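You operate a simulated robot arm through the tools that you are given. There is no shell and no other tool. Be economical: measure what you need, move in short steps, check, and stop when the job is done.

The job below is to be done with a simulated two-armed robot. You get a single attempt, and the scene is never put back.

## Task
Open the grey bench left drawer, take the orange pot and put it in the inside of the grey bench left drawer and shut the drawer again. Then take the lamp base from the top shelf of the trolley and leave it on the middle shelf of the trolley. Do these in the order given.

Only the result counts: the job must be done as asked and must still hold three seconds after the hand-in. Knocking over, shifting, dropping, spilling or breaking anything else fails it.

## Robot
Two 7-joint arms with fingered hands on one trunk, on a base that drives. Base frame: it is fixed to the floor where the robot stands at the start and does not move with it; the origin is under the middle of the robot, x ahead of it, y to its left, z up. Readings come in mm, rad, newtons and seconds.
The left shoulder is at the start at [54, 158, 1044], the right one opposite. With the tool pointing down near the work surface each hand reaches from about 420 to 840 mm from the robot's upright axis, wherever it stands, measured 20 degrees to its own side. Places, roughly: grey bench left drawer [700, 0, 800]; inside of the grey bench left drawer [800, 0, 700]; lamp base [-5500, -2250, 1000]; middle shelf of the trolley [-5700, -2300, 600]; orange pot [-1000, -2750, 1000]. Payload 4 kg a hand.
The tool frame of a hand sits at the grasp point between the pads (the TCP): z along the fingers, y along the line on which they close. The tips reach 30 mm beyond it. Largest opening 104 mm; the body of the gripper starts 35 mm behind the TCP. The gripper is a hand of 4 fingers: y runs from the thumb to the fingers, the wrist lies at [-15, -104, -178] in the tool frame, and closing takes about 1.5 s.
Orientation is told as [roll, pitch, yaw] about the base's x, y, z axes, in that order, counted from this pose: with the fingers straight down and the wrist toward the robot, the tool's x, y and z point along [0, 1, 0], [1, 0, 0] and [0, 0, -1] of the base frame.

## Interface
- The arms move only by the tool step_arm. It takes "left_targets", "right_targets" or both (then of equal length, played together; a hand with none holds still); each is a list of rows, each an object of numbers (a shift or turn left out is 0, a gripper value left out holds the last): "gripper": the opening, from 0 (shut) to 1 (fully open); "dx", "dy", "dz": the shift along the tool's x, y, z in mm; "wx", "wy", "wz": the turn, a rotation vector about the tool's x, y, z in rad. In form: [{"gripper": .., "dx": .., "dy": .., "dz": .., "wx": .., "wy": .., "wz": ..}, ...]. A call has 1 to 20 rows; each row is the pose to reach, as a shift and turn from the pose commanded when the call began, along the tool's axes at that moment. Each row takes 0.2 s and may step no farther than 50 mm and 0.15 rad from the row before; otherwise, or with a gripper value out of range, the whole call is refused. Where a pose cannot be reached the arm comes as near as it can. A force on the tool above 40 N (or 10 N above the force at the start of the call, whichever is more), or a blocked arm, ends the call early, and 0.2 s more pass. The fingers move at their own pace (about 45 mm/s each) and stop on an object; they squeeze with about 22 N. The grip force told is the motor's: it shows also when the fingers shut on nothing. Time passes only in rows, and 0.2 s behind the last, so rows that repeat a pose let the fingers close. The reply holds the time, the measured pose of the TCP, the force on the tool along the base axes, the opening and the grip force, in the units named above and with some noise, with the torque about the TCP (base axes, N m) and any sound that the robot's microphone picked up, and new pictures: "views" is both (left out), scene, wrist or none (wrist: the cameras of the hands that moved).
- Cameras (640 x 400 px; columns grow to the right, rows downward): "scene" is now at [125.6, -6.3, 1196.1]; the picture's right is [-0.07, -1.00, 0.00], its down [-0.76, 0.06, -0.65] and it looks along [0.65, -0.05, -0.76] (base axes); focal length 214 px, centre (320, 200). "left" rides on the left gripper at [-61, -92, -130] in its tool frame; the picture's right is [-0.81, -0.28, 0.52], its down [0.53, -0.71, 0.46] and it looks along [0.24, 0.64, 0.72] (tool axes); focal length 275 px, centre (320, 200). "right" rides on the right gripper at [61, -92, -130] in its tool frame; the picture's right is [-0.81, 0.27, -0.52], its down [-0.53, -0.71, 0.46] and it looks along [-0.24, 0.64, 0.72] (tool axes); focal length 275 px, centre (320, 200). There is no depth. A picture from a camera that has moved, and an enlarged one, comes with that camera's place and axes in the base frame and with its lens.
- raise_lower(by): slides the trunk up (or, below 0, down) by that many mm; the arms and the scene camera ride with it, the base frame stays. It gives what a move gives, with no picture.
- base_move(legs): drives the robot by 1 to 6 legs, each [ahead, turn to the left] in mm and rad, along the robot's own axes; the way and the turn of a leg run together, so that a leg with both is an arc; at most 1500 mm and 3.142 rad a leg. The arms and the cameras ride along, it lands a little off, and it stops where it bumps. It gives what a move gives, and a new picture of the scene camera.
- set_grasp(shape, hand): the hand has 4 fingers and takes this shape, open, in about a second: jaw (thumb against the fingers, like two jaws); tri (thumb and two fingers); tip (a fingertip pinch); poke (one finger out to press); point (the index stretched); flat (the hand flat); cup (the hand cupped); fist (a fist). The gripper value then closes the fingers along that shape, each until it touches; the sizes above hold for jaw. It gives what a move gives, with no picture.
- aim_head(pan, tilt): turns the head with the scene camera to pan (to the left, within 1.396 rad either way) and tilt (down, from -0.506 to 1.204), counted from straight ahead of the robot. It gives what a move gives, and a new picture of the scene camera.
- close_up(camera, box): a new picture of the part [left, top, right, bottom] of that camera's present view, enlarged. No time passes.
- hand_in(): hands the job in; it is judged then, once.

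Go step by step. Nothing tells you exact positions but the pictures and the camera data: compare them with the known pose of the tool, close in by small moves and look again before you grip or let go. The budget is 165 turns and 260 pictures, counting those below and the enlarged ones. Unless the task says otherwise, let go and move clear before handing in, and close with one line.

The tools are called after "Request:" as name(argument=value, ...) on one line, values as JSON. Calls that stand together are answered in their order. step_arm: Moves the arms, as the interface text tells. Its arguments: {"type":"object","properties":{"left_targets":{"type":"array","items":{"type":"object","properties":{"gripper":{"type":"number"},"dx":{"type":"number"},"dy":{"type":"number"},"dz":{"type":"number"},"wx":{"type":"number"},"wy":{"type":"number"},"wz":{"type":"number"}}}},"right_targets":{"type":"array","items":{"type":"object","properties":{"gripper":{"type":"number"},"dx":{"type":"number"},"dy":{"type":"number"},"dz":{"type":"number"},"wx":{"type":"number"},"wy":{"type":"number"},"wz":{"type":"number"}}}},"views":{"type":"string","enum":["both","scene","wrist","none"]}},"required":[]} The other tools are called the same way: raise_lower (by) slides the trunk up or down; set_grasp (shape, hand) gives the hand a shape; base_move (legs) drives the base; aim_head (pan, tilt) turns the head that bears the scene camera; close_up (camera, box) takes an enlarged picture of a part of a camera's view; hand_in () hands the job in.

At the start:

```text
time_s: 0.0
left_tool_pos: [529.8, 244.0, 1008.4]
left_tcp_rot: [0.0, 0.002, 0.002]
left_force: [-0.1, 0.1, 0.8]
left_ft_torque: [-0.01, 0.0, 0.0]
left_grip_width: 103.6
left_grasp_force: 0.1
left_shape: jaw
right_tool_pos: [463.4, -242.4, 990.7]
right_tcp_rot: [-0.001, 0.001, 0.001]
right_force: [0.1, 0.1, 0.6]
right_ft_torque: [-0.03, -0.01, 0.0]
right_grip_width: 103.9
right_grasp_force: 0.1
right_shape: jaw
trunk travel left (down, up): [-250.0, 257.0]
robot x, y, heading: [-0.3, 1.3, 0.003]
head pan, tilt: [-0.073, 0.846]
```

scene: 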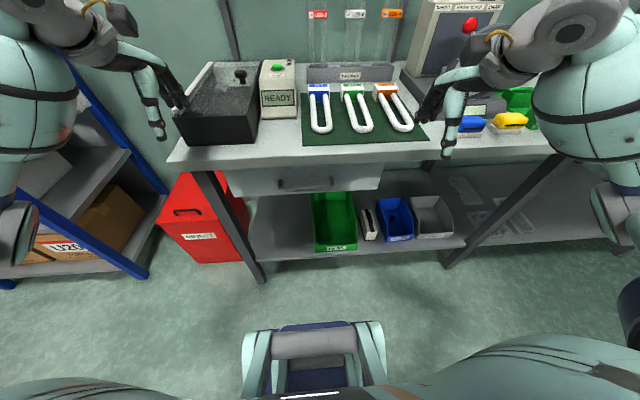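
right: 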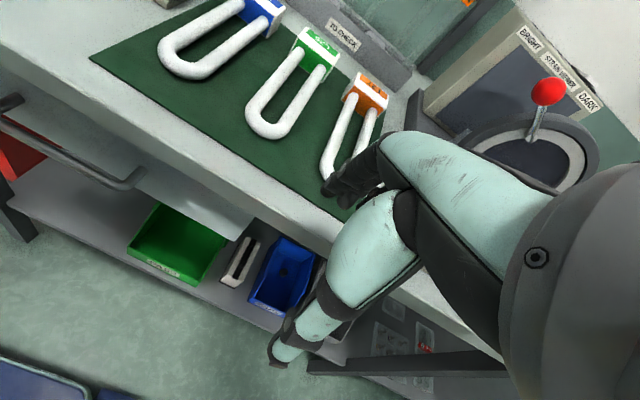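
left: 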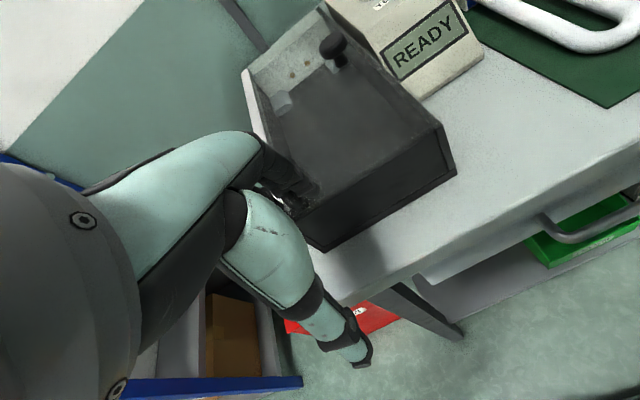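

I see the bench with a drawer whose bar handle seems to lie near [540, 0, 787]. I'll look closer at it from the cameras before I plan the grip.

Request:
close_up(camera="scene", box=[220, 130, 400, 240])

Request:
close_up(camera="left", box=[440, 150, 640, 275])

Request:
close_up(camera="right", box=[0, 60, 240, 210])

```text
3.56 times, centred on (310, 185) of scene
camera zoom: at [125.6, -6.3, 1196.1], right [-0.07, -1.0, 0.0], down [-0.76, 0.06, -0.65], along [0.65, -0.05, -0.76], focal length 763 px, centre (356, 253)
```

zoom: 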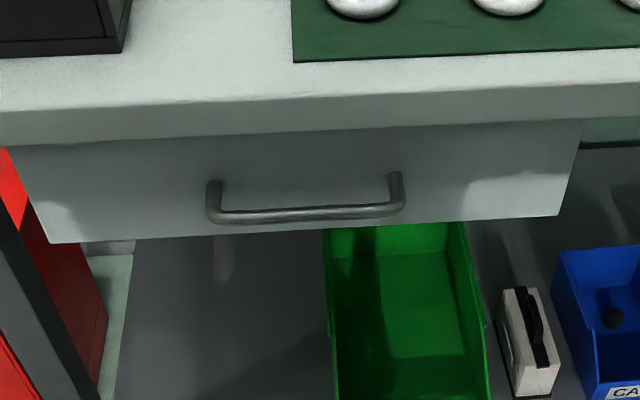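

```text
3.20 times, centred on (540, 212) of left
camera zoom: at [437.0, 181.7, 1136.7], right [-0.28, -0.81, -0.52], down [-0.71, 0.53, -0.45], along [0.64, 0.24, -0.73], focal length 881 px, centre (-384, 160)
```

zoom: 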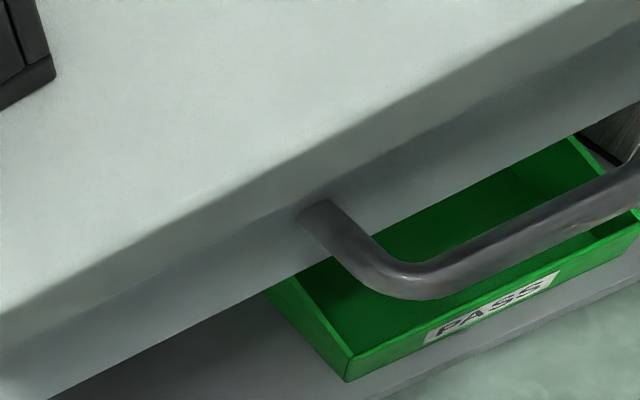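

```text
2.67 times, centred on (120, 135) of right
camera zoom: at [372.1, -179.4, 1120.9], right [0.28, -0.81, 0.52], down [-0.71, -0.53, -0.45], along [0.64, -0.24, -0.73], focal length 734 px, centre (853, 373)
```

zoom: 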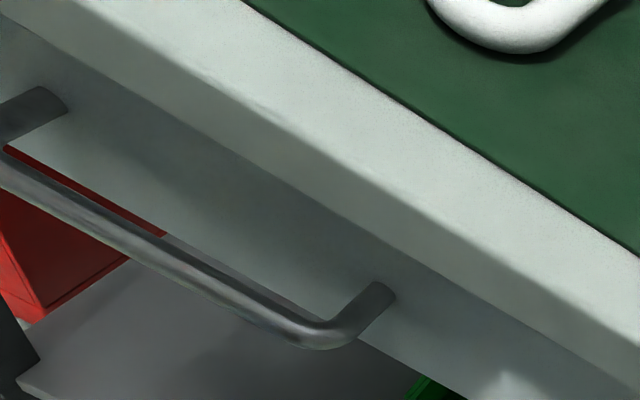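

The bar of the handle runs from about y=+70 to −70 at [518, 0, 786]; the drawer front is at x≈550. I'll turn the left hand to point its fingers forward and bring it in front of the handle.

Request:
step_arm(left_targets=[{"dz": -40, "gripper": 1}, {"dz": -40, "dy": -45}, {"dz": -40, "dy": -90}, {"dz": -40, "dy": -110, "wx": -0.14}, {"dz": -15, "dx": -25, "dy": -110, "wx": -0.28}, {"dz": 10, "dx": -50, "dy": -110, "wx": -0.42}, {"dz": 35, "dx": -75, "dy": -110, "wx": -0.56}, {"dz": 60, "dx": -100, "dy": -110, "wx": -0.7}, {"dz": 85, "dx": -125, "dy": -110, "wx": -0.84}, {"dz": 110, "dx": -150, "dy": -110, "wx": -0.98}, {"dz": 135, "dx": -175, "dy": -110, "wx": -1.12}, {"dz": 160, "dx": -200, "dy": -110, "wx": -1.26}, {"dz": 185, "dx": -225, "dy": -110, "wx": -1.4}, {"dz": 205, "dx": -244, "dy": -110, "wx": -1.5}, {"dz": 222, "dx": -244, "dy": -110, "wx": -1.57}, {"dz": 222, "dx": -244, "dy": -110, "wx": -1.57}])

```text
time_s: 2.9
left_tool_pos: [380.0, 55.5, 913.4]
left_tcp_rot: [-1.197, -1.415, 1.136]
left_force: [0.1, 0.6, -0.4]
left_ft_torque: [0.0, 0.0, 0.0]
left_grip_width: 103.8
left_grasp_force: 0.2
left_shape: jaw
left hand out of reach, approached as far as the arm can: row 5, 6, 7, 8, 9, 10
right_tool_pos: [437.7, -243.0, 1001.8]
right_tcp_rot: [-0.003, -0.026, -0.003]
right_force: [0.2, -0.5, 0.0]
right_ft_torque: [0.0, 0.01, 0.03]
right_grip_width: 104.2
right_grasp_force: 0.1
right_shape: jaw
trunk travel left (down, up): [-250.0, 257.0]
robot x, y, heading: [-0.1, 0.9, 0.002]
head pan, tilt: [-0.073, 0.846]
stopped in row 14 (left hand): the arm was blocked; the commanded pose is now the measured one
camera scene: at [123.8, -6.1, 1195.9], right [-0.07, -1.0, 0.0], down [-0.75, 0.06, -0.65], along [0.65, -0.05, -0.76], focal length 214 px, centre (320, 200)
camera left: at [239.7, -10.7, 837.8], right [0.45, -0.87, -0.18], down [0.44, 0.4, -0.81], along [0.78, 0.29, 0.56], focal length 275 px, centre (320, 200)
```

scene: 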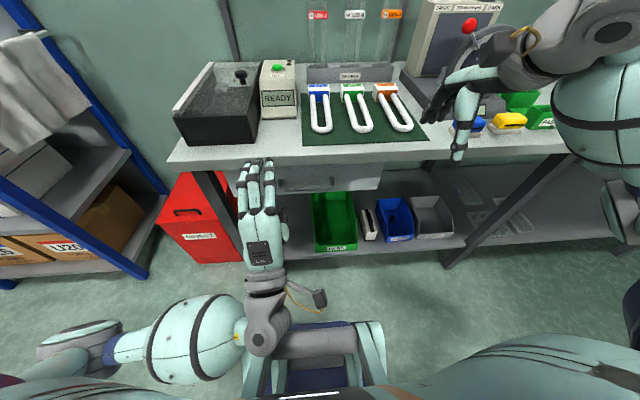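
left: 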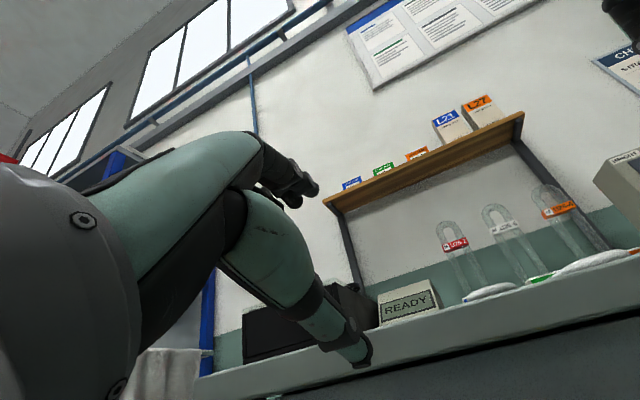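

The arm is too folded this close to the bench. I'll back the base away 250 mm and lower the trunk a bit to get working room.

Request:
base_move(legs=[[-250, 0]])

Request:
raise_lower(by=-80)

```text
time_s: 4.8
left_tool_pos: [131.0, 53.5, 912.0]
left_tcp_rot: [-1.18, -1.413, 1.117]
left_force: [-0.6, -0.8, 0.5]
left_ft_torque: [-0.01, 0.03, -0.01]
left_grip_width: 103.8
left_grasp_force: 0.0
left_shape: jaw
right_tool_pos: [189.3, -242.6, 1002.2]
right_tcp_rot: [-0.001, -0.027, -0.003]
right_force: [-0.2, -0.5, 0.5]
right_ft_torque: [0.02, 0.01, 0.01]
right_grip_width: 104.1
right_grasp_force: 0.0
right_shape: jaw
trunk travel left (down, up): [-250.0, 257.0]
robot x, y, heading: [-248.8, 0.9, -0.004]
head pan, tilt: [-0.073, 0.846]
camera scene: at [-125.4, -6.3, 1196.3], right [-0.08, -1.0, 0.0], down [-0.76, 0.06, -0.65], along [0.65, -0.05, -0.76], focal length 214 px, centre (320, 200)
```

scene: 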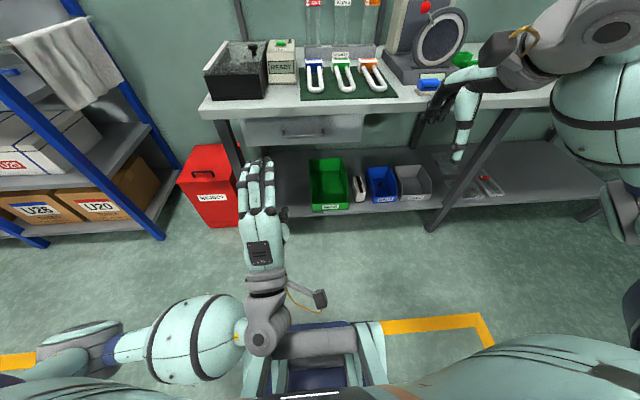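

```text
time_s: 5.9
left_tool_pos: [122.8, 66.7, 875.2]
left_tcp_rot: [-1.662, -1.367, 1.597]
left_force: [-0.6, 0.4, 0.4]
left_ft_torque: [0.0, -0.01, 0.0]
left_grip_width: 104.1
left_grasp_force: 0.0
left_shape: jaw
right_tool_pos: [177.0, -243.1, 928.7]
right_tcp_rot: [0.0, -0.04, -0.002]
right_force: [-0.6, 0.3, -1.1]
right_ft_torque: [-0.01, -0.01, -0.02]
right_grip_width: 104.0
right_grasp_force: 0.1
right_shape: jaw
trunk travel left (down, up): [-170.0, 337.0]
robot x, y, heading: [-249.8, 0.8, 0.001]
head pan, tilt: [-0.073, 0.846]
```

There is room now; the left hand points forward, rolled about 0.2 rad. I'll level it and bring it up in front of the handle, stopping well short.

Request:
step_arm(left_targets=[{"dx": -3, "dy": -11, "dz": 34, "wz": 0.05, "wy": 0.015}, {"dx": -6, "dy": -22, "dz": 68, "wz": 0.1, "wy": 0.03}, {"dx": -9, "dy": -34, "dz": 102, "wz": 0.15, "wy": 0.045}, {"dx": -12, "dy": -45, "dz": 136, "wz": 0.2, "wy": 0.06}, {"dx": -15, "dy": -56, "dz": 170, "wz": 0.2, "wy": 0.065}, {"dx": -18, "dy": -68, "dz": 204, "wz": 0.2, "wy": 0.065}, {"dx": -21, "dy": -80, "dz": 240, "wz": 0.2, "wy": 0.065}, {"dx": -24, "dy": -91, "dz": 275, "wz": 0.2, "wy": 0.065}, {"dx": -27, "dy": -102, "dz": 300, "wz": 0.2, "wy": 0.065}, {"dx": -27, "dy": -102, "dz": 309, "wz": 0.2, "wy": 0.065, "gripper": 0.6}])

```text
time_s: 6.4
left_tool_pos: [128.1, 66.0, 887.4]
left_tcp_rot: [-1.771, -1.37, 1.663]
left_force: [0.2, 0.3, 0.0]
left_ft_torque: [-0.01, 0.02, 0.0]
left_grip_width: 103.7
left_grasp_force: 0.0
left_shape: jaw
right_tool_pos: [167.1, -240.1, 930.7]
right_tcp_rot: [0.005, -0.061, 0.008]
right_force: [-0.7, 0.2, -0.1]
right_ft_torque: [0.0, 0.0, 0.01]
right_grip_width: 103.9
right_grasp_force: 0.0
right_shape: jaw
trunk travel left (down, up): [-170.0, 337.0]
robot x, y, heading: [-249.4, 3.5, 0.004]
head pan, tilt: [-0.073, 0.846]
stopped in row 2 (left hand): the arm was blocked; the commanded pose is now the measured one
camera scene: at [-126.0, -6.2, 1114.7], right [-0.08, -1.0, 0.0], down [-0.76, 0.06, -0.65], along [0.65, -0.05, -0.76], focal length 214 px, centre (320, 200)
camera left: at [-8.2, 1.0, 802.9], right [0.43, -0.9, -0.09], down [0.52, 0.33, -0.79], along [0.73, 0.29, 0.61], focal length 275 px, centre (320, 200)
```

scene: 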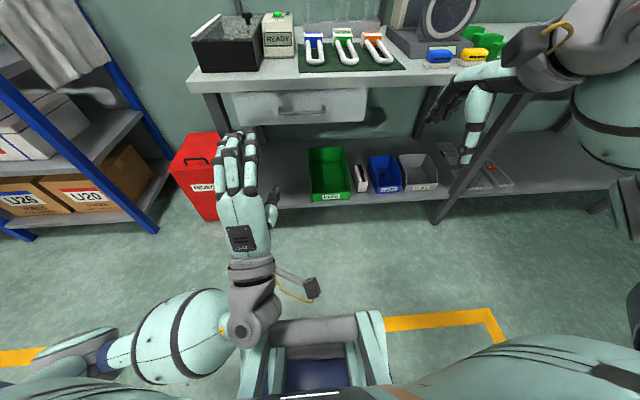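
left: 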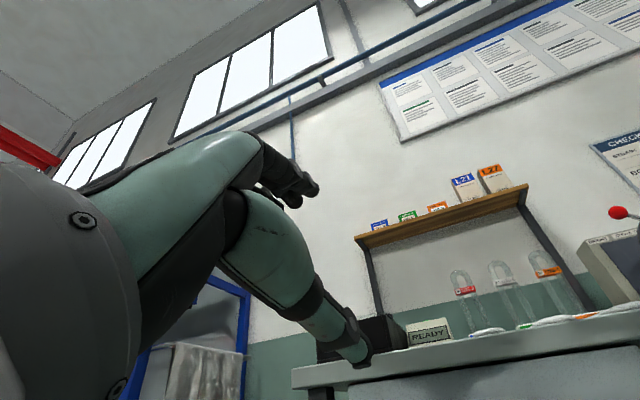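

Something of the arm seems to rub on the robot's own front. I'll move the hand forward, up and outward first.

Request:
step_arm(left_targets=[{"dx": 20, "dy": 10, "dz": 15}, {"dx": 40, "dy": 20, "dz": 40}, {"dx": 50, "dy": 20, "dz": 80}, {"dx": 50, "dy": 20, "dz": 120}, {"dx": 50, "dy": 20, "dz": 160}, {"dx": 50, "dy": 20, "dz": 200}, {"dx": 50, "dy": 20, "dz": 240}], views="scene")

```text
time_s: 8.0
left_tool_pos: [370.0, 87.1, 894.0]
left_tcp_rot: [-1.659, -1.375, 1.544]
left_force: [-0.1, 0.2, 0.0]
left_ft_torque: [-0.01, 0.02, -0.01]
left_grip_width: 104.2
left_grasp_force: 0.1
left_shape: jaw
right_tool_pos: [168.9, -240.4, 932.7]
right_tcp_rot: [0.007, -0.056, 0.004]
right_force: [0.0, -0.4, -0.5]
right_ft_torque: [-0.03, -0.03, 0.0]
right_grip_width: 104.1
right_grasp_force: 0.1
right_shape: jaw
trunk travel left (down, up): [-170.0, 337.0]
robot x, y, heading: [-246.0, -0.7, -0.006]
head pan, tilt: [-0.073, 0.846]
camera scene: at [-124.2, -6.6, 1116.2], right [-0.08, -1.0, 0.0], down [-0.76, 0.06, -0.65], along [0.65, -0.05, -0.76], focal length 214 px, centre (320, 200)
```

scene: 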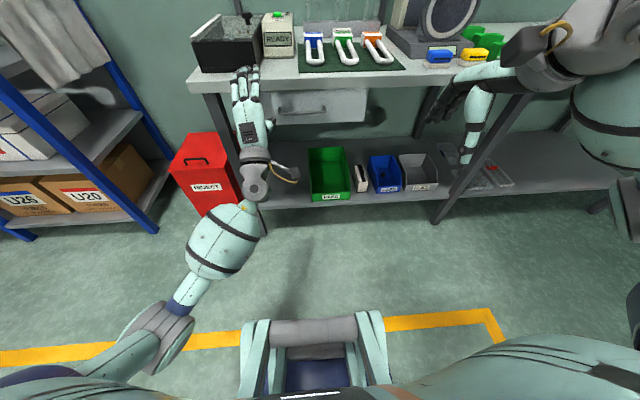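

The arm is free. Now levelling the hand and moving to [430, 0, 786] just ahead of the handle.

Request:
step_arm(left_targets=[{"dx": -10, "dy": -20, "dz": 10, "wz": 0.05, "wy": 0.03}, {"dx": -20, "dy": -45, "dz": 15, "wz": 0.1, "wy": 0.06, "gripper": 0.7}, {"dx": -35, "dy": -75, "dz": 30, "wz": 0.15, "wy": 0.09}, {"dx": -48, "dy": -100, "dz": 50, "wz": 0.196, "wy": 0.113}, {"dx": -58, "dy": -123, "dz": 68, "wz": 0.196, "wy": 0.113}, {"dx": -58, "dy": -123, "dz": 68, "wz": 0.196, "wy": 0.113}])

Request:
close_up(camera="scene", box=[220, 50, 400, 160])

```text
time_s: 9.4
left_tool_pos: [432.5, 1.5, 787.8]
left_tcp_rot: [-2.906, -1.563, 2.902]
left_force: [-0.1, 0.1, -0.2]
left_ft_torque: [-0.01, 0.0, -0.04]
left_grip_width: 73.1
left_grasp_force: 0.2
left_shape: jaw
right_tool_pos: [168.0, -239.5, 933.0]
right_tcp_rot: [0.008, -0.058, 0.005]
right_force: [-0.5, 0.0, 0.3]
right_ft_torque: [0.0, -0.02, 0.01]
right_grip_width: 104.3
right_grasp_force: 0.0
right_shape: jaw
trunk travel left (down, up): [-170.0, 337.0]
robot x, y, heading: [-251.8, 1.0, 0.0]
head pan, tilt: [-0.073, 0.846]
camera scene: at [-125.0, -6.1, 1116.3], right [-0.08, -1.0, 0.0], down [-0.76, 0.06, -0.65], along [0.65, -0.05, -0.76], focal length 214 px, centre (320, 200)
camera left: at [301.5, -60.8, 694.5], right [0.52, -0.81, -0.27], down [0.46, 0.53, -0.71], along [0.72, 0.24, 0.65], focal length 275 px, centre (320, 200)
```

scene: 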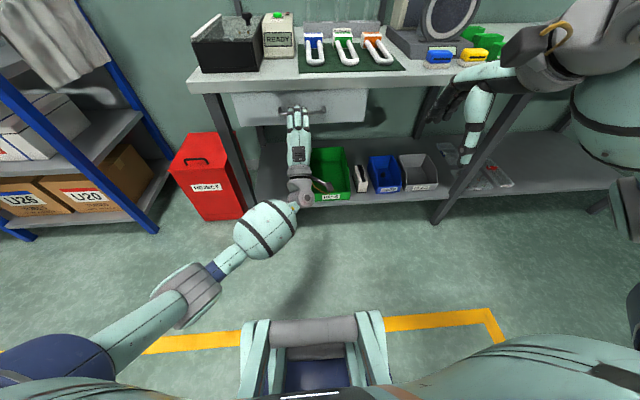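
left: 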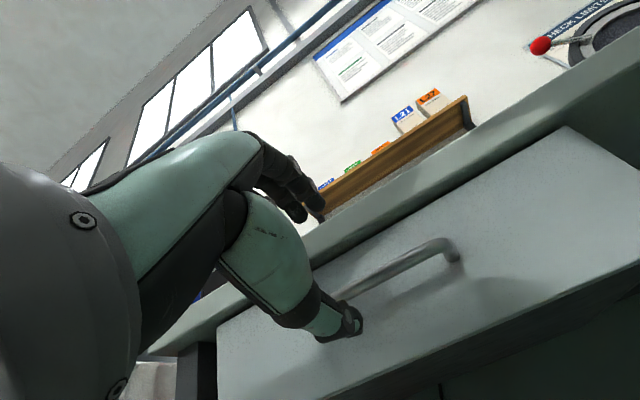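

```text
3.56 times, centred on (310, 105) of scene
camera zoom: at [-125.0, -6.1, 1116.3], right [-0.08, -1.0, 0.0], down [-0.76, 0.06, -0.65], along [0.65, -0.05, -0.76], focal length 763 px, centre (356, 538)
```

zoom: 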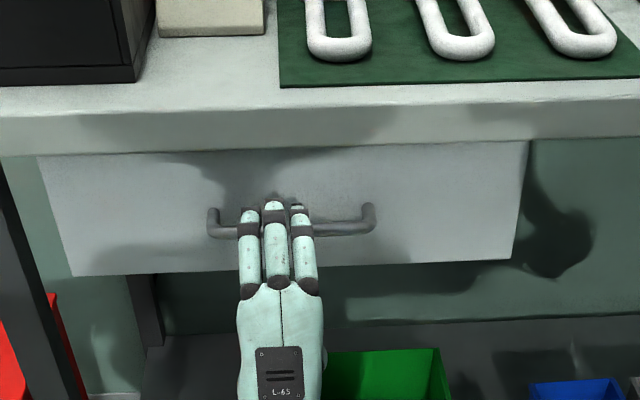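

The hand is level, in front of the handle, bar at z≈786 agreed from both views. I advance 75 mm and close on the bar.

Request:
step_arm(left_targets=[{"dz": 30}, {"dz": 55}, {"dz": 75}, {"dz": 75, "gripper": 0}, {"dz": 75, "gripper": 0}, {"dz": 75, "gripper": 0}, {"dz": 75, "gripper": 0}, {"dz": 75, "gripper": 0}, {"dz": 75, "gripper": 0}])

Request:
close_up(camera="scene", box=[220, 50, 400, 160])

```text
time_s: 11.4
left_tool_pos: [510.8, -1.5, 786.5]
left_tcp_rot: [-2.948, -1.564, 2.947]
left_force: [5.2, -0.3, -0.2]
left_ft_torque: [0.06, 0.01, 0.0]
left_grip_width: 0.2
left_grasp_force: 21.6
left_shape: jaw
right_tool_pos: [167.9, -239.3, 933.1]
right_tcp_rot: [0.007, -0.056, 0.004]
right_force: [-0.4, -0.9, -0.3]
right_ft_torque: [-0.01, 0.02, 0.02]
right_grip_width: 103.8
right_grasp_force: 0.0
right_shape: jaw
trunk travel left (down, up): [-170.0, 337.0]
robot x, y, heading: [-247.4, 0.3, -0.004]
head pan, tilt: [-0.073, 0.846]
camera scene: at [-123.8, -6.4, 1116.2], right [-0.08, -1.0, 0.0], down [-0.76, 0.06, -0.65], along [0.65, -0.05, -0.76], focal length 214 px, centre (320, 200)
camera left: at [379.8, -63.5, 692.2], right [0.52, -0.81, -0.27], down [0.46, 0.53, -0.71], along [0.72, 0.24, 0.65], focal length 275 px, centre (320, 200)
```

scene: 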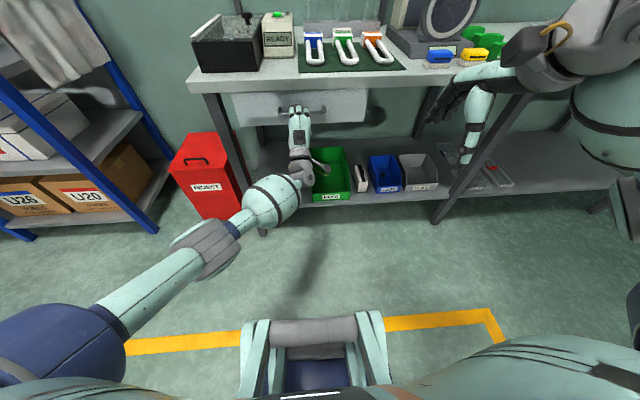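
left: 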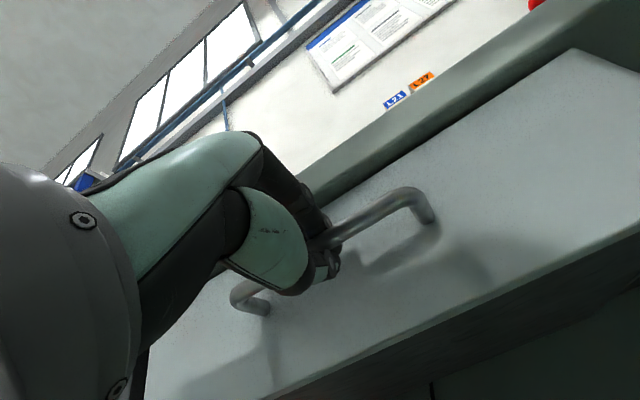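

```text
3.56 times, centred on (310, 105) of scene
camera zoom: at [-123.8, -6.4, 1116.2], right [-0.08, -1.0, 0.0], down [-0.76, 0.06, -0.65], along [0.65, -0.05, -0.76], focal length 763 px, centre (356, 538)
```

zoom: 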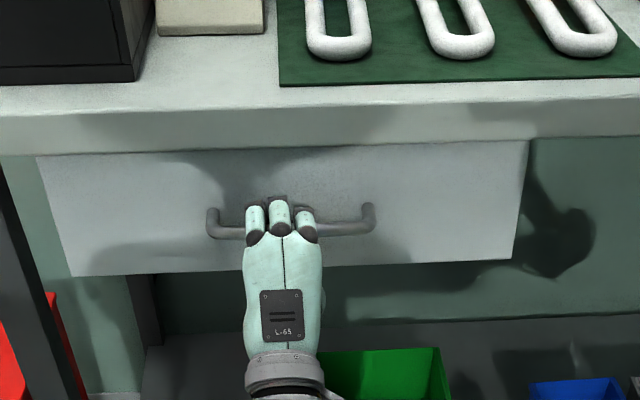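

The fingers have curled around the bar and feel contact. A short test pull with the arm comes next.

Request:
step_arm(left_targets=[{"dz": -15}, {"dz": -30}, {"dz": -45}, {"dz": -60}])

```text
time_s: 12.4
left_tool_pos: [447.2, -1.6, 786.1]
left_tcp_rot: [-2.953, -1.564, 2.951]
left_force: [0.7, -1.6, -2.7]
left_ft_torque: [0.03, 0.0, -0.05]
left_grip_width: 0.0
left_grasp_force: 22.5
left_shape: jaw
right_tool_pos: [168.9, -239.5, 931.2]
right_tcp_rot: [0.006, -0.058, 0.005]
right_force: [0.3, -0.1, 0.1]
right_ft_torque: [0.0, -0.05, 0.02]
right_grip_width: 103.9
right_grasp_force: 0.1
right_shape: jaw
trunk travel left (down, up): [-170.0, 337.0]
robot x, y, heading: [-250.3, -2.0, -0.004]
head pan, tilt: [-0.073, 0.846]
camera scene: at [-124.3, -6.5, 1116.2], right [-0.08, -1.0, 0.0], down [-0.76, 0.06, -0.65], along [0.65, -0.05, -0.76], focal length 214 px, centre (320, 200)
camera left: at [316.3, -63.3, 692.3], right [0.52, -0.81, -0.27], down [0.46, 0.53, -0.71], along [0.72, 0.24, 0.65], focal length 275 px, centre (320, 200)
```

scene: 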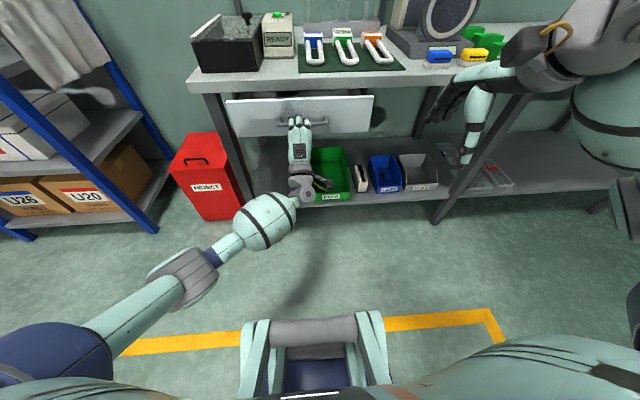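
left: 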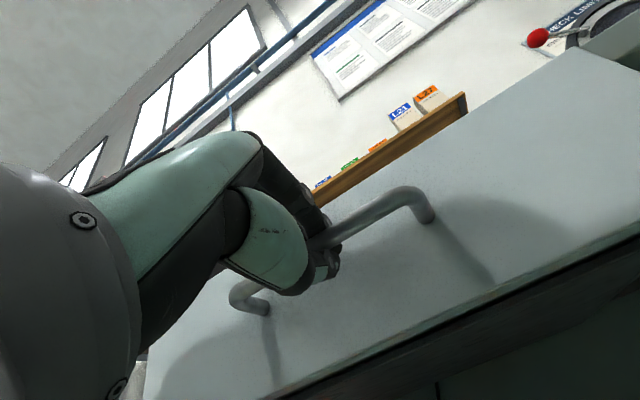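

The drawer follows easily. I'll draw it further with the base, about 200 mm.

Request:
base_move(legs=[[-200, 0]])

```text
time_s: 14.1
left_tool_pos: [244.1, 1.2, 786.1]
left_tcp_rot: [-2.928, -1.563, 2.93]
left_force: [2.2, -1.1, -7.5]
left_ft_torque: [0.0, 0.05, 0.02]
left_grip_width: 0.0
left_grasp_force: 21.5
left_shape: jaw
right_tool_pos: [-33.6, -239.7, 931.7]
right_tcp_rot: [0.007, -0.059, 0.007]
right_force: [0.0, -0.2, 0.1]
right_ft_torque: [0.0, -0.01, 0.03]
right_grip_width: 104.0
right_grasp_force: 0.0
right_shape: jaw
trunk travel left (down, up): [-170.0, 337.0]
robot x, y, heading: [-451.8, -3.3, -0.001]
head pan, tilt: [-0.073, 0.846]
camera scene: at [-327.0, -6.2, 1116.4], right [-0.07, -1.0, 0.0], down [-0.76, 0.05, -0.65], along [0.65, -0.05, -0.76], focal length 214 px, centre (320, 200)
```

scene: 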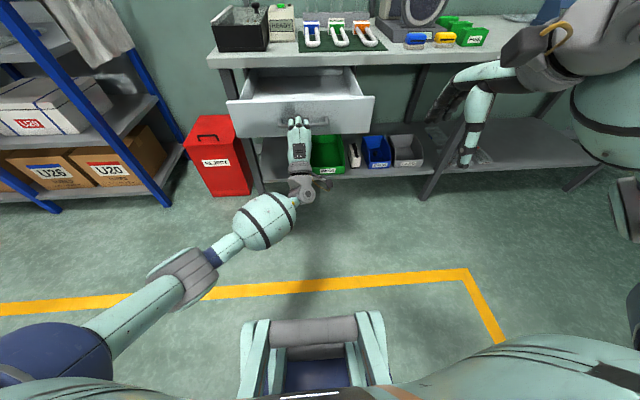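

The drawer is about 270 mm open, enough. I let go of the handle and back the hand off.

Request:
step_arm(left_targets=[{"gripper": 0.8}, {"gripper": 0.8}, {"gripper": 0.8}, {"gripper": 0.8}, {"gripper": 0.8}, {"dz": -30}, {"dz": -70}, {"dz": -110}, {"dz": -110}])

```text
time_s: 16.1
left_tool_pos: [125.0, -0.6, 792.3]
left_tcp_rot: [-3.057, -1.552, 3.061]
left_force: [-0.6, -0.4, 0.4]
left_ft_torque: [0.01, 0.0, 0.03]
left_grip_width: 83.2
left_grasp_force: 0.1
left_shape: jaw
right_tool_pos: [-42.4, -236.6, 937.1]
right_tcp_rot: [0.019, -0.079, 0.017]
right_force: [-0.6, -0.8, -0.4]
right_ft_torque: [-0.04, -0.02, 0.0]
right_grip_width: 104.1
right_grasp_force: 0.1
right_shape: jaw
trunk travel left (down, up): [-170.0, 337.0]
robot x, y, heading: [-454.4, 1.2, 0.001]
head pan, tilt: [-0.073, 0.846]
camera scene: at [-326.0, -6.0, 1116.2], right [-0.07, -1.0, 0.0], down [-0.76, 0.05, -0.65], along [0.65, -0.05, -0.76], focal length 214 px, centre (320, 200)
camera left: at [-3.6, -62.5, 697.4], right [0.53, -0.81, -0.26], down [0.47, 0.53, -0.71], along [0.71, 0.25, 0.66], focal length 275 px, centre (320, 200)
```

scene: 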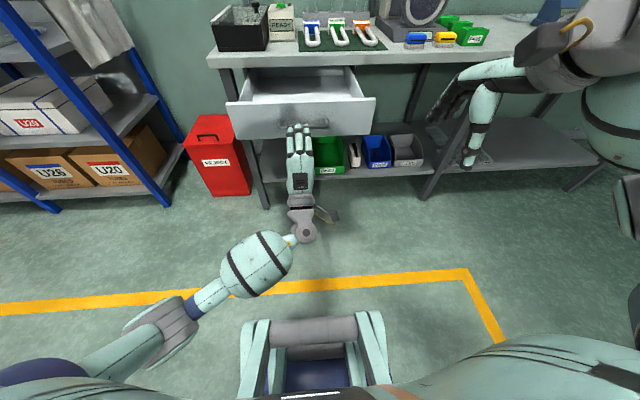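
left: 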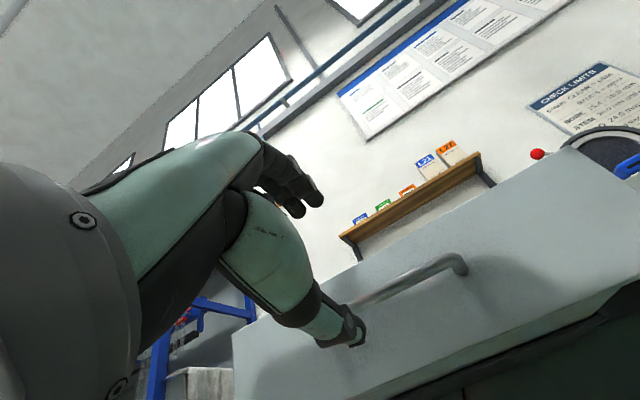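

The hand is clear. I look right and ahead of the way toward the pot before driving.

Request:
aim_head(pan=-1.39, tilt=0.3)

Request:
aim_head(pan=1.39, tilt=0.3)

```text
time_s: 17.6
left_tool_pos: [124.7, 0.6, 791.9]
left_tcp_rot: [-3.032, -1.552, 3.037]
left_force: [-0.7, 0.1, 0.4]
left_ft_torque: [-0.01, -0.02, 0.0]
left_grip_width: 83.1
left_grasp_force: 0.1
left_shape: jaw
right_tool_pos: [-42.9, -236.0, 938.1]
right_tcp_rot: [0.016, -0.079, 0.018]
right_force: [-0.1, 0.5, 0.0]
right_ft_torque: [0.01, -0.02, -0.01]
right_grip_width: 103.8
right_grasp_force: 0.0
right_shape: jaw
trunk travel left (down, up): [-170.0, 337.0]
robot x, y, heading: [-449.0, -1.4, -0.004]
head pan, tilt: [-1.389, 0.3]
camera scene: at [-387.0, -92.0, 1165.2], right [-0.98, -0.18, 0.01], down [-0.07, 0.29, -0.95], along [0.17, -0.94, -0.3], focal length 214 px, centre (320, 200)
```

scene: 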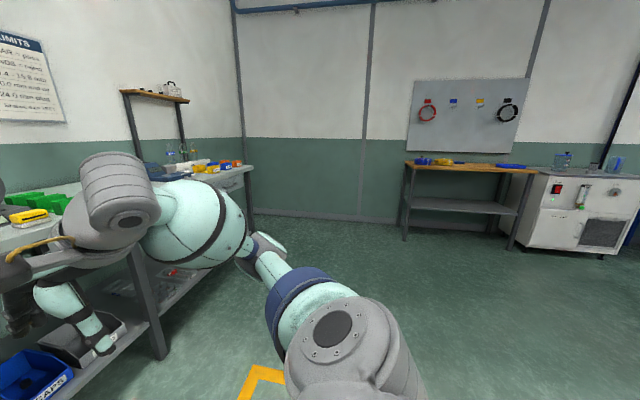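

```text
time_s: 20.0
left_tool_pos: [124.1, 0.4, 793.3]
left_tcp_rot: [-3.029, -1.551, 3.034]
left_force: [-1.0, -0.7, -0.6]
left_ft_torque: [-0.02, -0.03, -0.02]
left_grip_width: 83.3
left_grasp_force: 0.0
left_shape: jaw
right_tool_pos: [-43.2, -235.7, 937.4]
right_tcp_rot: [0.018, -0.079, 0.019]
right_force: [1.0, 0.0, -0.1]
right_ft_torque: [0.04, 0.01, -0.04]
right_grip_width: 103.9
right_grasp_force: 0.0
right_shape: jaw
trunk travel left (down, up): [-170.0, 337.0]
robot x, y, heading: [-450.3, -3.0, 0.001]
head pan, tilt: [1.389, 0.3]
camera scene: at [-387.1, 91.7, 1165.3], right [0.98, -0.18, -0.01], down [-0.07, -0.29, -0.95], along [0.17, 0.94, -0.3], focal length 214 px, centre (320, 200)
```

scene: 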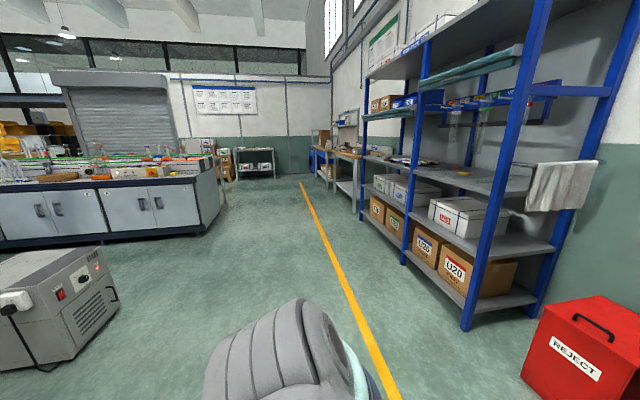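

The pot should be on the left part of the wooden bench along the far wall. I back away from the drawer first and re-aim the head ahead.

Request:
base_move(legs=[[-350, 0], [0, -1.571]])

Request:
step_arm(left_targets=[{"dx": 20, "dy": 10, "wx": 0.14}, {"dx": 40, "dy": 20, "wx": 0.28}, {"dx": 60, "dy": 30, "wx": 0.42}, {"dx": 80, "dy": 45, "dz": -10, "wx": 0.56}, {"dx": 100, "dy": 60, "dz": -20, "wx": 0.7}, {"dx": 120, "dy": 80, "dz": -25, "wx": 0.84}, {"dx": 140, "dy": 100, "dz": -30, "wx": 0.98}, {"dx": 160, "dy": 115, "dz": -40, "wx": 1.12}, {"dx": 180, "dy": 130, "dz": -50, "wx": 1.26}, {"dx": 200, "dy": 140, "dz": -60, "wx": 1.4}, {"dx": 220, "dy": 140, "dz": -70, "wx": 1.54}, {"dx": 240, "dy": 140, "dz": -80, "wx": 1.56}], views="none")

Request:
raise_lower(by=80)

Request:
aim_head(pan=0, tilt=0.3)

```text
time_s: 26.9
left_tool_pos: [-810.2, -577.1, 792.1]
left_tcp_rot: [-3.023, -1.552, 1.442]
left_force: [-0.2, -0.2, 0.1]
left_ft_torque: [0.0, 0.03, 0.01]
left_grip_width: 83.4
left_grasp_force: 0.1
left_shape: jaw
right_tool_pos: [-1047.0, -405.1, 937.0]
right_tcp_rot: [0.006, -0.07, -1.577]
right_force: [0.0, -0.6, 0.2]
right_ft_torque: [-0.01, -0.02, -0.01]
right_grip_width: 103.9
right_grasp_force: 0.1
right_shape: jaw
trunk travel left (down, up): [-170.0, 337.0]
robot x, y, heading: [-794.8, -0.7, -1.581]
head pan, tilt: [1.389, 0.3]
camera scene: at [-700.1, -64.9, 1165.3], right [-0.19, -0.98, -0.01], down [-0.29, 0.07, -0.95], along [0.94, -0.18, -0.3], focal length 214 px, centre (320, 200)
```

scene: 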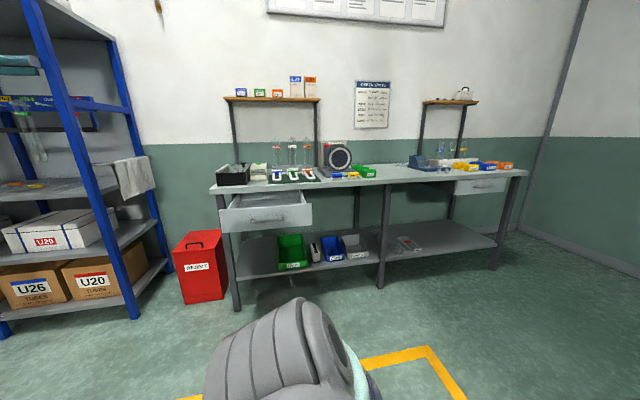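

```text
time_s: 29.5
left_tool_pos: [-538.1, -566.9, 893.8]
left_tcp_rot: [-0.004, -0.045, -1.58]
left_force: [0.5, -0.3, -0.3]
left_ft_torque: [0.01, 0.04, -0.01]
left_grip_width: 83.1
left_grasp_force: 0.0
left_shape: jaw
left hand out of reach, approached as far as the arm can: row 10, 11, 12
right_tool_pos: [-1047.3, -394.2, 940.8]
right_tcp_rot: [0.004, -0.082, -1.575]
right_force: [-0.2, 0.3, -0.2]
right_ft_torque: [-0.01, 0.0, -0.05]
right_grip_width: 104.0
right_grasp_force: 0.0
right_shape: jaw
trunk travel left (down, up): [-170.0, 337.0]
robot x, y, heading: [-792.1, -3.5, -1.581]
head pan, tilt: [1.389, 0.3]
```

```text
time_s: 30.7
left_tool_pos: [-538.8, -566.1, 974.1]
left_tcp_rot: [-0.003, -0.046, -1.579]
left_force: [0.6, -0.7, 0.1]
left_ft_torque: [-0.02, 0.02, -0.02]
left_grip_width: 83.1
left_grasp_force: 0.1
left_shape: jaw
right_tool_pos: [-1047.9, -394.6, 1020.6]
right_tcp_rot: [0.005, -0.082, -1.576]
right_force: [0.2, -0.6, -0.3]
right_ft_torque: [0.03, 0.0, -0.03]
right_grip_width: 103.9
right_grasp_force: 0.0
right_shape: jaw
trunk travel left (down, up): [-250.0, 257.0]
robot x, y, heading: [-791.3, 0.6, -1.586]
head pan, tilt: [1.389, 0.3]
```

```text
time_s: 32.2
left_tool_pos: [-539.2, -566.0, 973.9]
left_tcp_rot: [-0.002, -0.045, -1.578]
left_force: [0.3, -0.4, -0.3]
left_ft_torque: [0.02, 0.01, -0.01]
left_grip_width: 83.5
left_grasp_force: 0.0
left_shape: jaw
right_tool_pos: [-1047.6, -394.5, 1021.4]
right_tcp_rot: [0.006, -0.083, -1.577]
right_force: [0.8, 0.7, -0.1]
right_ft_torque: [0.0, -0.03, 0.02]
right_grip_width: 103.7
right_grasp_force: 0.0
right_shape: jaw
trunk travel left (down, up): [-250.0, 257.0]
robot x, y, heading: [-794.3, -3.0, -1.581]
head pan, tilt: [0.0, 0.3]
camera scene: at [-792.7, -141.7, 1244.0], right [-1.0, 0.01, 0.0], down [0.0, 0.31, -0.95], along [-0.01, -0.95, -0.31], focal length 214 px, centre (320, 200)
```

scene: 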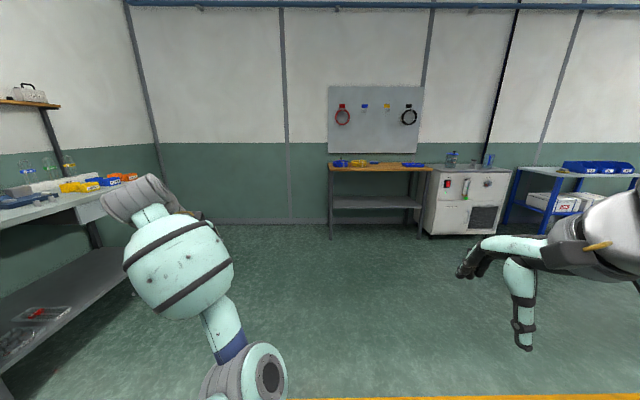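

Request:
close_up(camera="scene", box=[300, 130, 460, 240])

```text
3.64 times, centred on (380, 185) of scene
camera zoom: at [-792.7, -141.7, 1244.0], right [-1.0, 0.01, 0.0], down [0.0, 0.31, -0.95], along [-0.01, -0.95, -0.31], focal length 780 px, centre (102, 254)
```

zoom: 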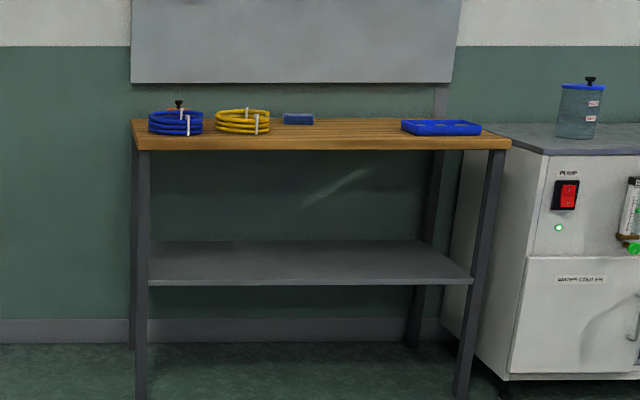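

The wooden bench holds hose coils and something with a dark knob behind the blue coil. I drive closer and look.

Request:
base_move(legs=[[1200, 0]])

Request:
aim_head(pan=-0.15, tilt=0.4)

Request:
close_up(camera="scene", box=[240, 120, 440, 245])

```text
time_s: 38.6
left_tool_pos: [-527.4, -1757.6, 973.9]
left_tcp_rot: [-0.002, -0.044, -1.557]
left_force: [0.1, -0.4, -0.3]
left_ft_torque: [-0.02, -0.02, -0.03]
left_grip_width: 83.0
left_grasp_force: 0.1
left_shape: jaw
right_tool_pos: [-1040.3, -1595.9, 1020.8]
right_tcp_rot: [0.005, -0.081, -1.554]
right_force: [-0.2, -0.2, 0.3]
right_ft_torque: [-0.02, -0.02, -0.01]
right_grip_width: 103.9
right_grasp_force: 0.0
right_shape: jaw
trunk travel left (down, up): [-250.0, 257.0]
robot x, y, heading: [-794.3, -1197.7, -1.564]
head pan, tilt: [0.0, 0.3]
camera scene: at [-791.1, -1338.9, 1244.0], right [-1.0, -0.01, 0.0], down [0.0, 0.31, -0.95], along [0.01, -0.95, -0.31], focal length 214 px, centre (320, 200)
```

scene: 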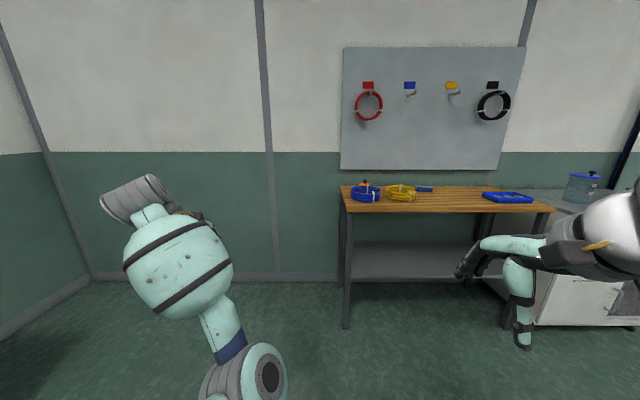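

```text
time_s: 39.3
left_tool_pos: [-525.5, -1746.9, 982.4]
left_tcp_rot: [0.006, -0.07, -1.549]
left_force: [-0.3, -0.4, 0.3]
left_ft_torque: [-0.01, 0.01, 0.01]
left_grip_width: 83.2
left_grasp_force: 0.0
left_shape: jaw
right_tool_pos: [-1040.0, -1584.2, 1025.5]
right_tcp_rot: [0.004, -0.096, -1.554]
right_force: [0.6, 0.1, 0.5]
right_ft_torque: [-0.01, -0.03, 0.01]
right_grip_width: 104.1
right_grasp_force: 0.0
right_shape: jaw
trunk travel left (down, up): [-250.0, 257.0]
robot x, y, heading: [-792.6, -1196.3, -1.568]
head pan, tilt: [-0.15, 0.4]
camera scene: at [-805.0, -1335.8, 1234.9], right [-0.99, 0.14, 0.0], down [0.05, 0.4, -0.92], along [-0.13, -0.91, -0.4], focal length 214 px, centre (320, 200)
```

scene: 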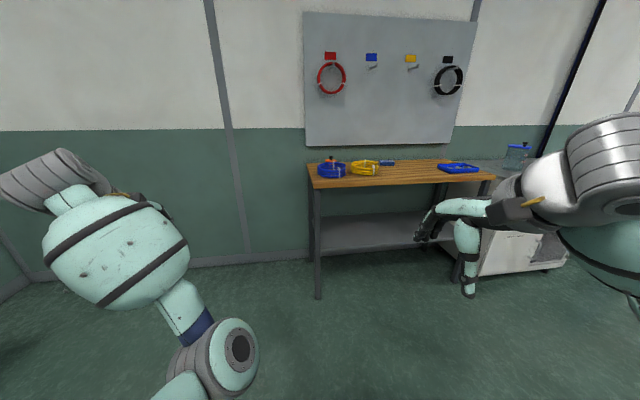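

```text
3.20 times, centred on (340, 182) of scene
camera zoom: at [-805.0, -1335.8, 1234.9], right [-0.99, 0.14, 0.0], down [0.05, 0.4, -0.92], along [-0.13, -0.91, -0.4], focal length 686 px, centre (256, 256)
```

zoom: 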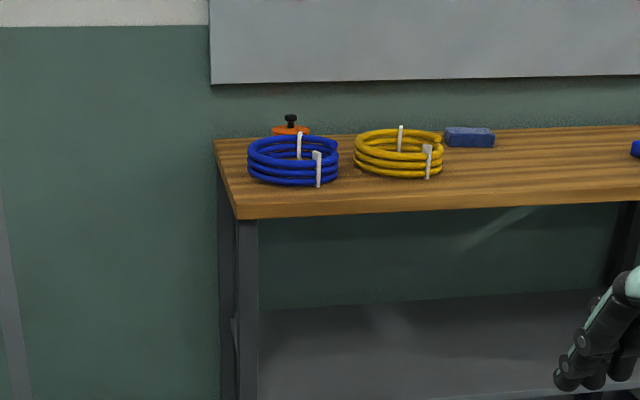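

The pot (orange, black knob) stands behind the blue coil, roughly [-1080, -2776, 870]. I drive to y≈-1900 and look down on it.

Request:
base_move(legs=[[700, 0]])

Request:
aim_head(pan=-0.25, tilt=0.7)

Request:
close_up(camera="scene", box=[260, 60, 420, 160])

```text
time_s: 43.3
left_tool_pos: [-514.2, -2441.7, 982.2]
left_tcp_rot: [0.008, -0.069, -1.543]
left_force: [0.5, 0.5, 0.2]
left_ft_torque: [0.0, -0.04, 0.04]
left_grip_width: 83.6
left_grasp_force: 0.1
left_shape: jaw
right_tool_pos: [-1029.6, -2282.4, 1025.8]
right_tcp_rot: [0.004, -0.096, -1.547]
right_force: [-0.4, 0.0, -0.5]
right_ft_torque: [-0.02, -0.05, 0.0]
right_grip_width: 104.1
right_grasp_force: 0.1
right_shape: jaw
trunk travel left (down, up): [-250.0, 257.0]
robot x, y, heading: [-784.7, -1892.2, -1.553]
head pan, tilt: [-0.15, 0.4]
camera scene: at [-795.9, -2033.0, 1234.7], right [-0.99, 0.13, 0.0], down [0.05, 0.4, -0.92], along [-0.12, -0.91, -0.4], focal length 214 px, centre (320, 200)
```

scene: 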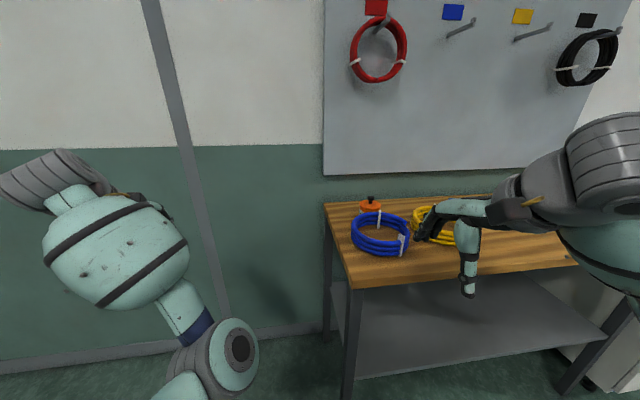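

```text
time_s: 44.1
left_tool_pos: [-511.1, -2432.5, 990.8]
left_tcp_rot: [0.022, -0.106, -1.533]
left_force: [-0.1, -0.3, -0.3]
left_ft_torque: [0.0, 0.03, 0.0]
left_grip_width: 83.1
left_grasp_force: 0.0
left_shape: jaw
right_tool_pos: [-1030.4, -2269.7, 1031.0]
right_tcp_rot: [0.01, -0.109, -1.551]
right_force: [-1.0, 0.0, 0.1]
right_ft_torque: [0.0, -0.01, 0.02]
right_grip_width: 103.8
right_grasp_force: 0.1
right_shape: jaw
trunk travel left (down, up): [-250.0, 257.0]
robot x, y, heading: [-780.0, -1893.8, -1.554]
head pan, tilt: [-0.25, 0.7]
camera scene: at [-803.2, -2022.2, 1208.2], right [-0.97, 0.23, 0.0], down [0.15, 0.64, -0.76], along [-0.18, -0.74, -0.65], focal length 214 px, centre (320, 200)
```

scene: 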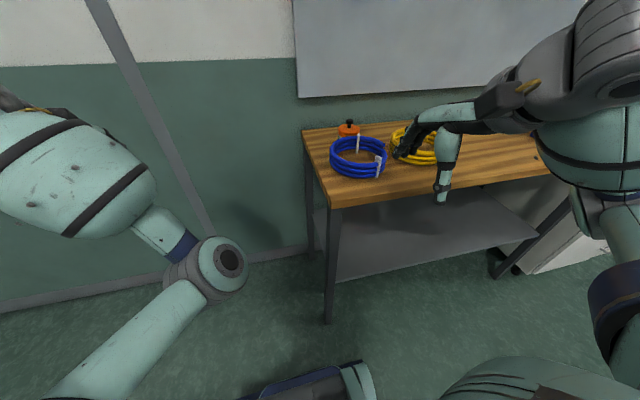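

```text
4.00 times, centred on (340, 110) of scene
camera zoom: at [-803.2, -2022.2, 1208.2], right [-0.97, 0.23, 0.0], down [0.15, 0.64, -0.76], along [-0.18, -0.74, -0.65], focal length 858 px, centre (240, 560)
```

zoom: 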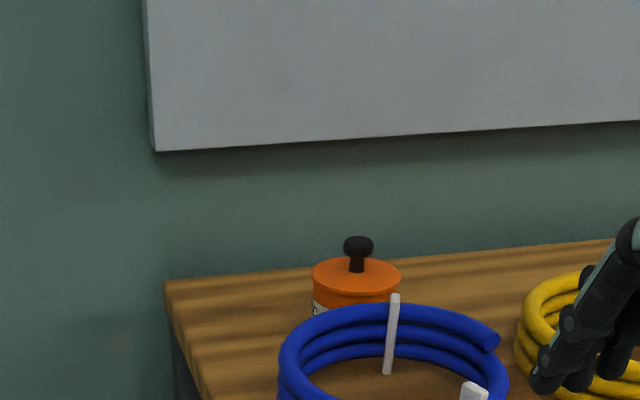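

The pot (≈81 mm wide, lid at z≈892, knob to 920) is only ~160 mm from the bench's left end, so a diagonal stance there reaches it best. First I pull the left hand in, then drive around to about (-480, -2280).

Request:
step_arm(left_targets=[{"dy": -30, "wx": 0.05}, {"dy": -60, "wx": 0.1}, {"dy": -90, "wx": 0.1}, {"dy": -120, "wx": 0.1}], views="none")

Request:
base_move(legs=[[0, 0.645], [490, 0]])

```text
time_s: 45.1
left_tool_pos: [-453.5, -2414.3, 939.9]
left_tcp_rot: [0.003, 0.017, -1.543]
left_force: [0.0, 0.2, -0.7]
left_ft_torque: [0.02, 0.01, -0.01]
left_grip_width: 83.4
left_grasp_force: 0.0
left_shape: jaw
left hand out of reach, approached as far as the arm can: row 1, 2, 3, 4
right_tool_pos: [-1029.0, -2270.2, 1031.7]
right_tcp_rot: [0.008, -0.108, -1.551]
right_force: [0.3, 0.4, 0.1]
right_ft_torque: [-0.04, 0.0, 0.0]
right_grip_width: 104.0
right_grasp_force: 0.1
right_shape: jaw
trunk travel left (down, up): [-250.0, 257.0]
robot x, y, heading: [-783.1, -1891.8, -1.557]
head pan, tilt: [-0.25, 0.7]
```

```text
time_s: 50.2
left_tool_pos: [100.2, -2510.7, 939.7]
left_tcp_rot: [0.009, 0.014, -0.902]
left_force: [0.1, -0.5, -1.1]
left_ft_torque: [0.04, 0.02, -0.03]
left_grip_width: 83.2
left_grasp_force: 0.0
left_shape: jaw
right_tool_pos: [-448.1, -2738.9, 1032.0]
right_tcp_rot: [0.006, -0.101, -0.904]
right_force: [0.1, 0.3, 0.4]
right_ft_torque: [-0.01, 0.0, 0.05]
right_grip_width: 103.9
right_grasp_force: 0.1
right_shape: jaw
trunk travel left (down, up): [-250.0, 257.0]
robot x, y, heading: [-478.6, -2283.7, -0.911]
head pan, tilt: [-0.25, 0.7]
camera scene: at [-414.0, -2402.8, 1207.9], right [-0.92, -0.4, 0.0], down [-0.26, 0.6, -0.76], along [0.3, -0.69, -0.66], focal length 214 px, centre (320, 200)
```

scene: 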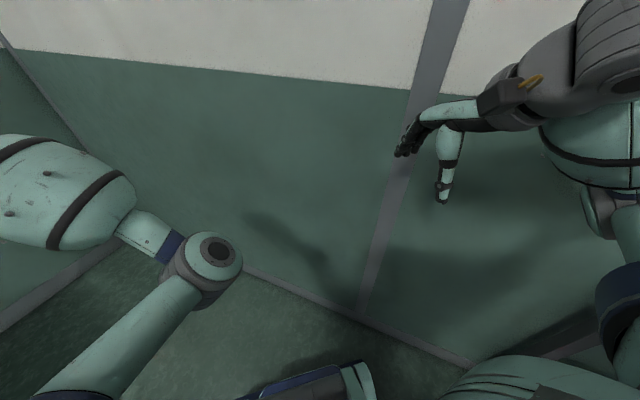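

The left hand sticks out too far for turning near the wall. I pull it in lower and closer first.

Request:
step_arm(left_targets=[{"dy": -20, "dz": 30, "dx": -20}, {"dy": -40, "dz": 60, "dx": -40}, {"dy": -70, "dz": 80, "dx": -60}, {"dy": -95, "dz": 100, "dx": -60}], views="scene")

```text
time_s: 51.2
left_tool_pos: [85.5, -2464.7, 878.5]
left_tcp_rot: [0.011, 0.001, -0.899]
left_force: [0.3, 0.5, -0.5]
left_ft_torque: [0.01, 0.0, 0.01]
left_grip_width: 83.1
left_grasp_force: 0.1
left_shape: jaw
left hand out of reach, approached as far as the arm can: row 1, 2, 3, 4
right_tool_pos: [-455.5, -2732.6, 1037.2]
right_tcp_rot: [0.014, -0.106, -0.918]
right_force: [-0.2, -0.5, -1.5]
right_ft_torque: [-0.01, -0.03, 0.02]
right_grip_width: 103.9
right_grasp_force: 0.0
right_shape: jaw
trunk travel left (down, up): [-250.0, 257.0]
robot x, y, heading: [-477.2, -2287.6, -0.908]
head pan, tilt: [-0.25, 0.7]
camera scene: at [-414.1, -2401.9, 1208.0], right [-0.92, -0.4, 0.0], down [-0.26, 0.6, -0.76], along [0.3, -0.69, -0.65], focal length 214 px, centre (320, 200)
```

scene: 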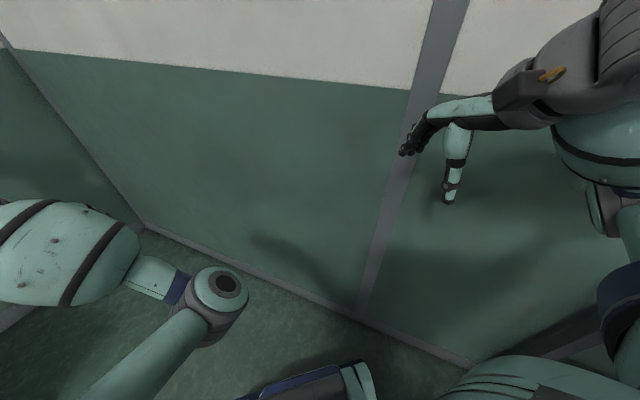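

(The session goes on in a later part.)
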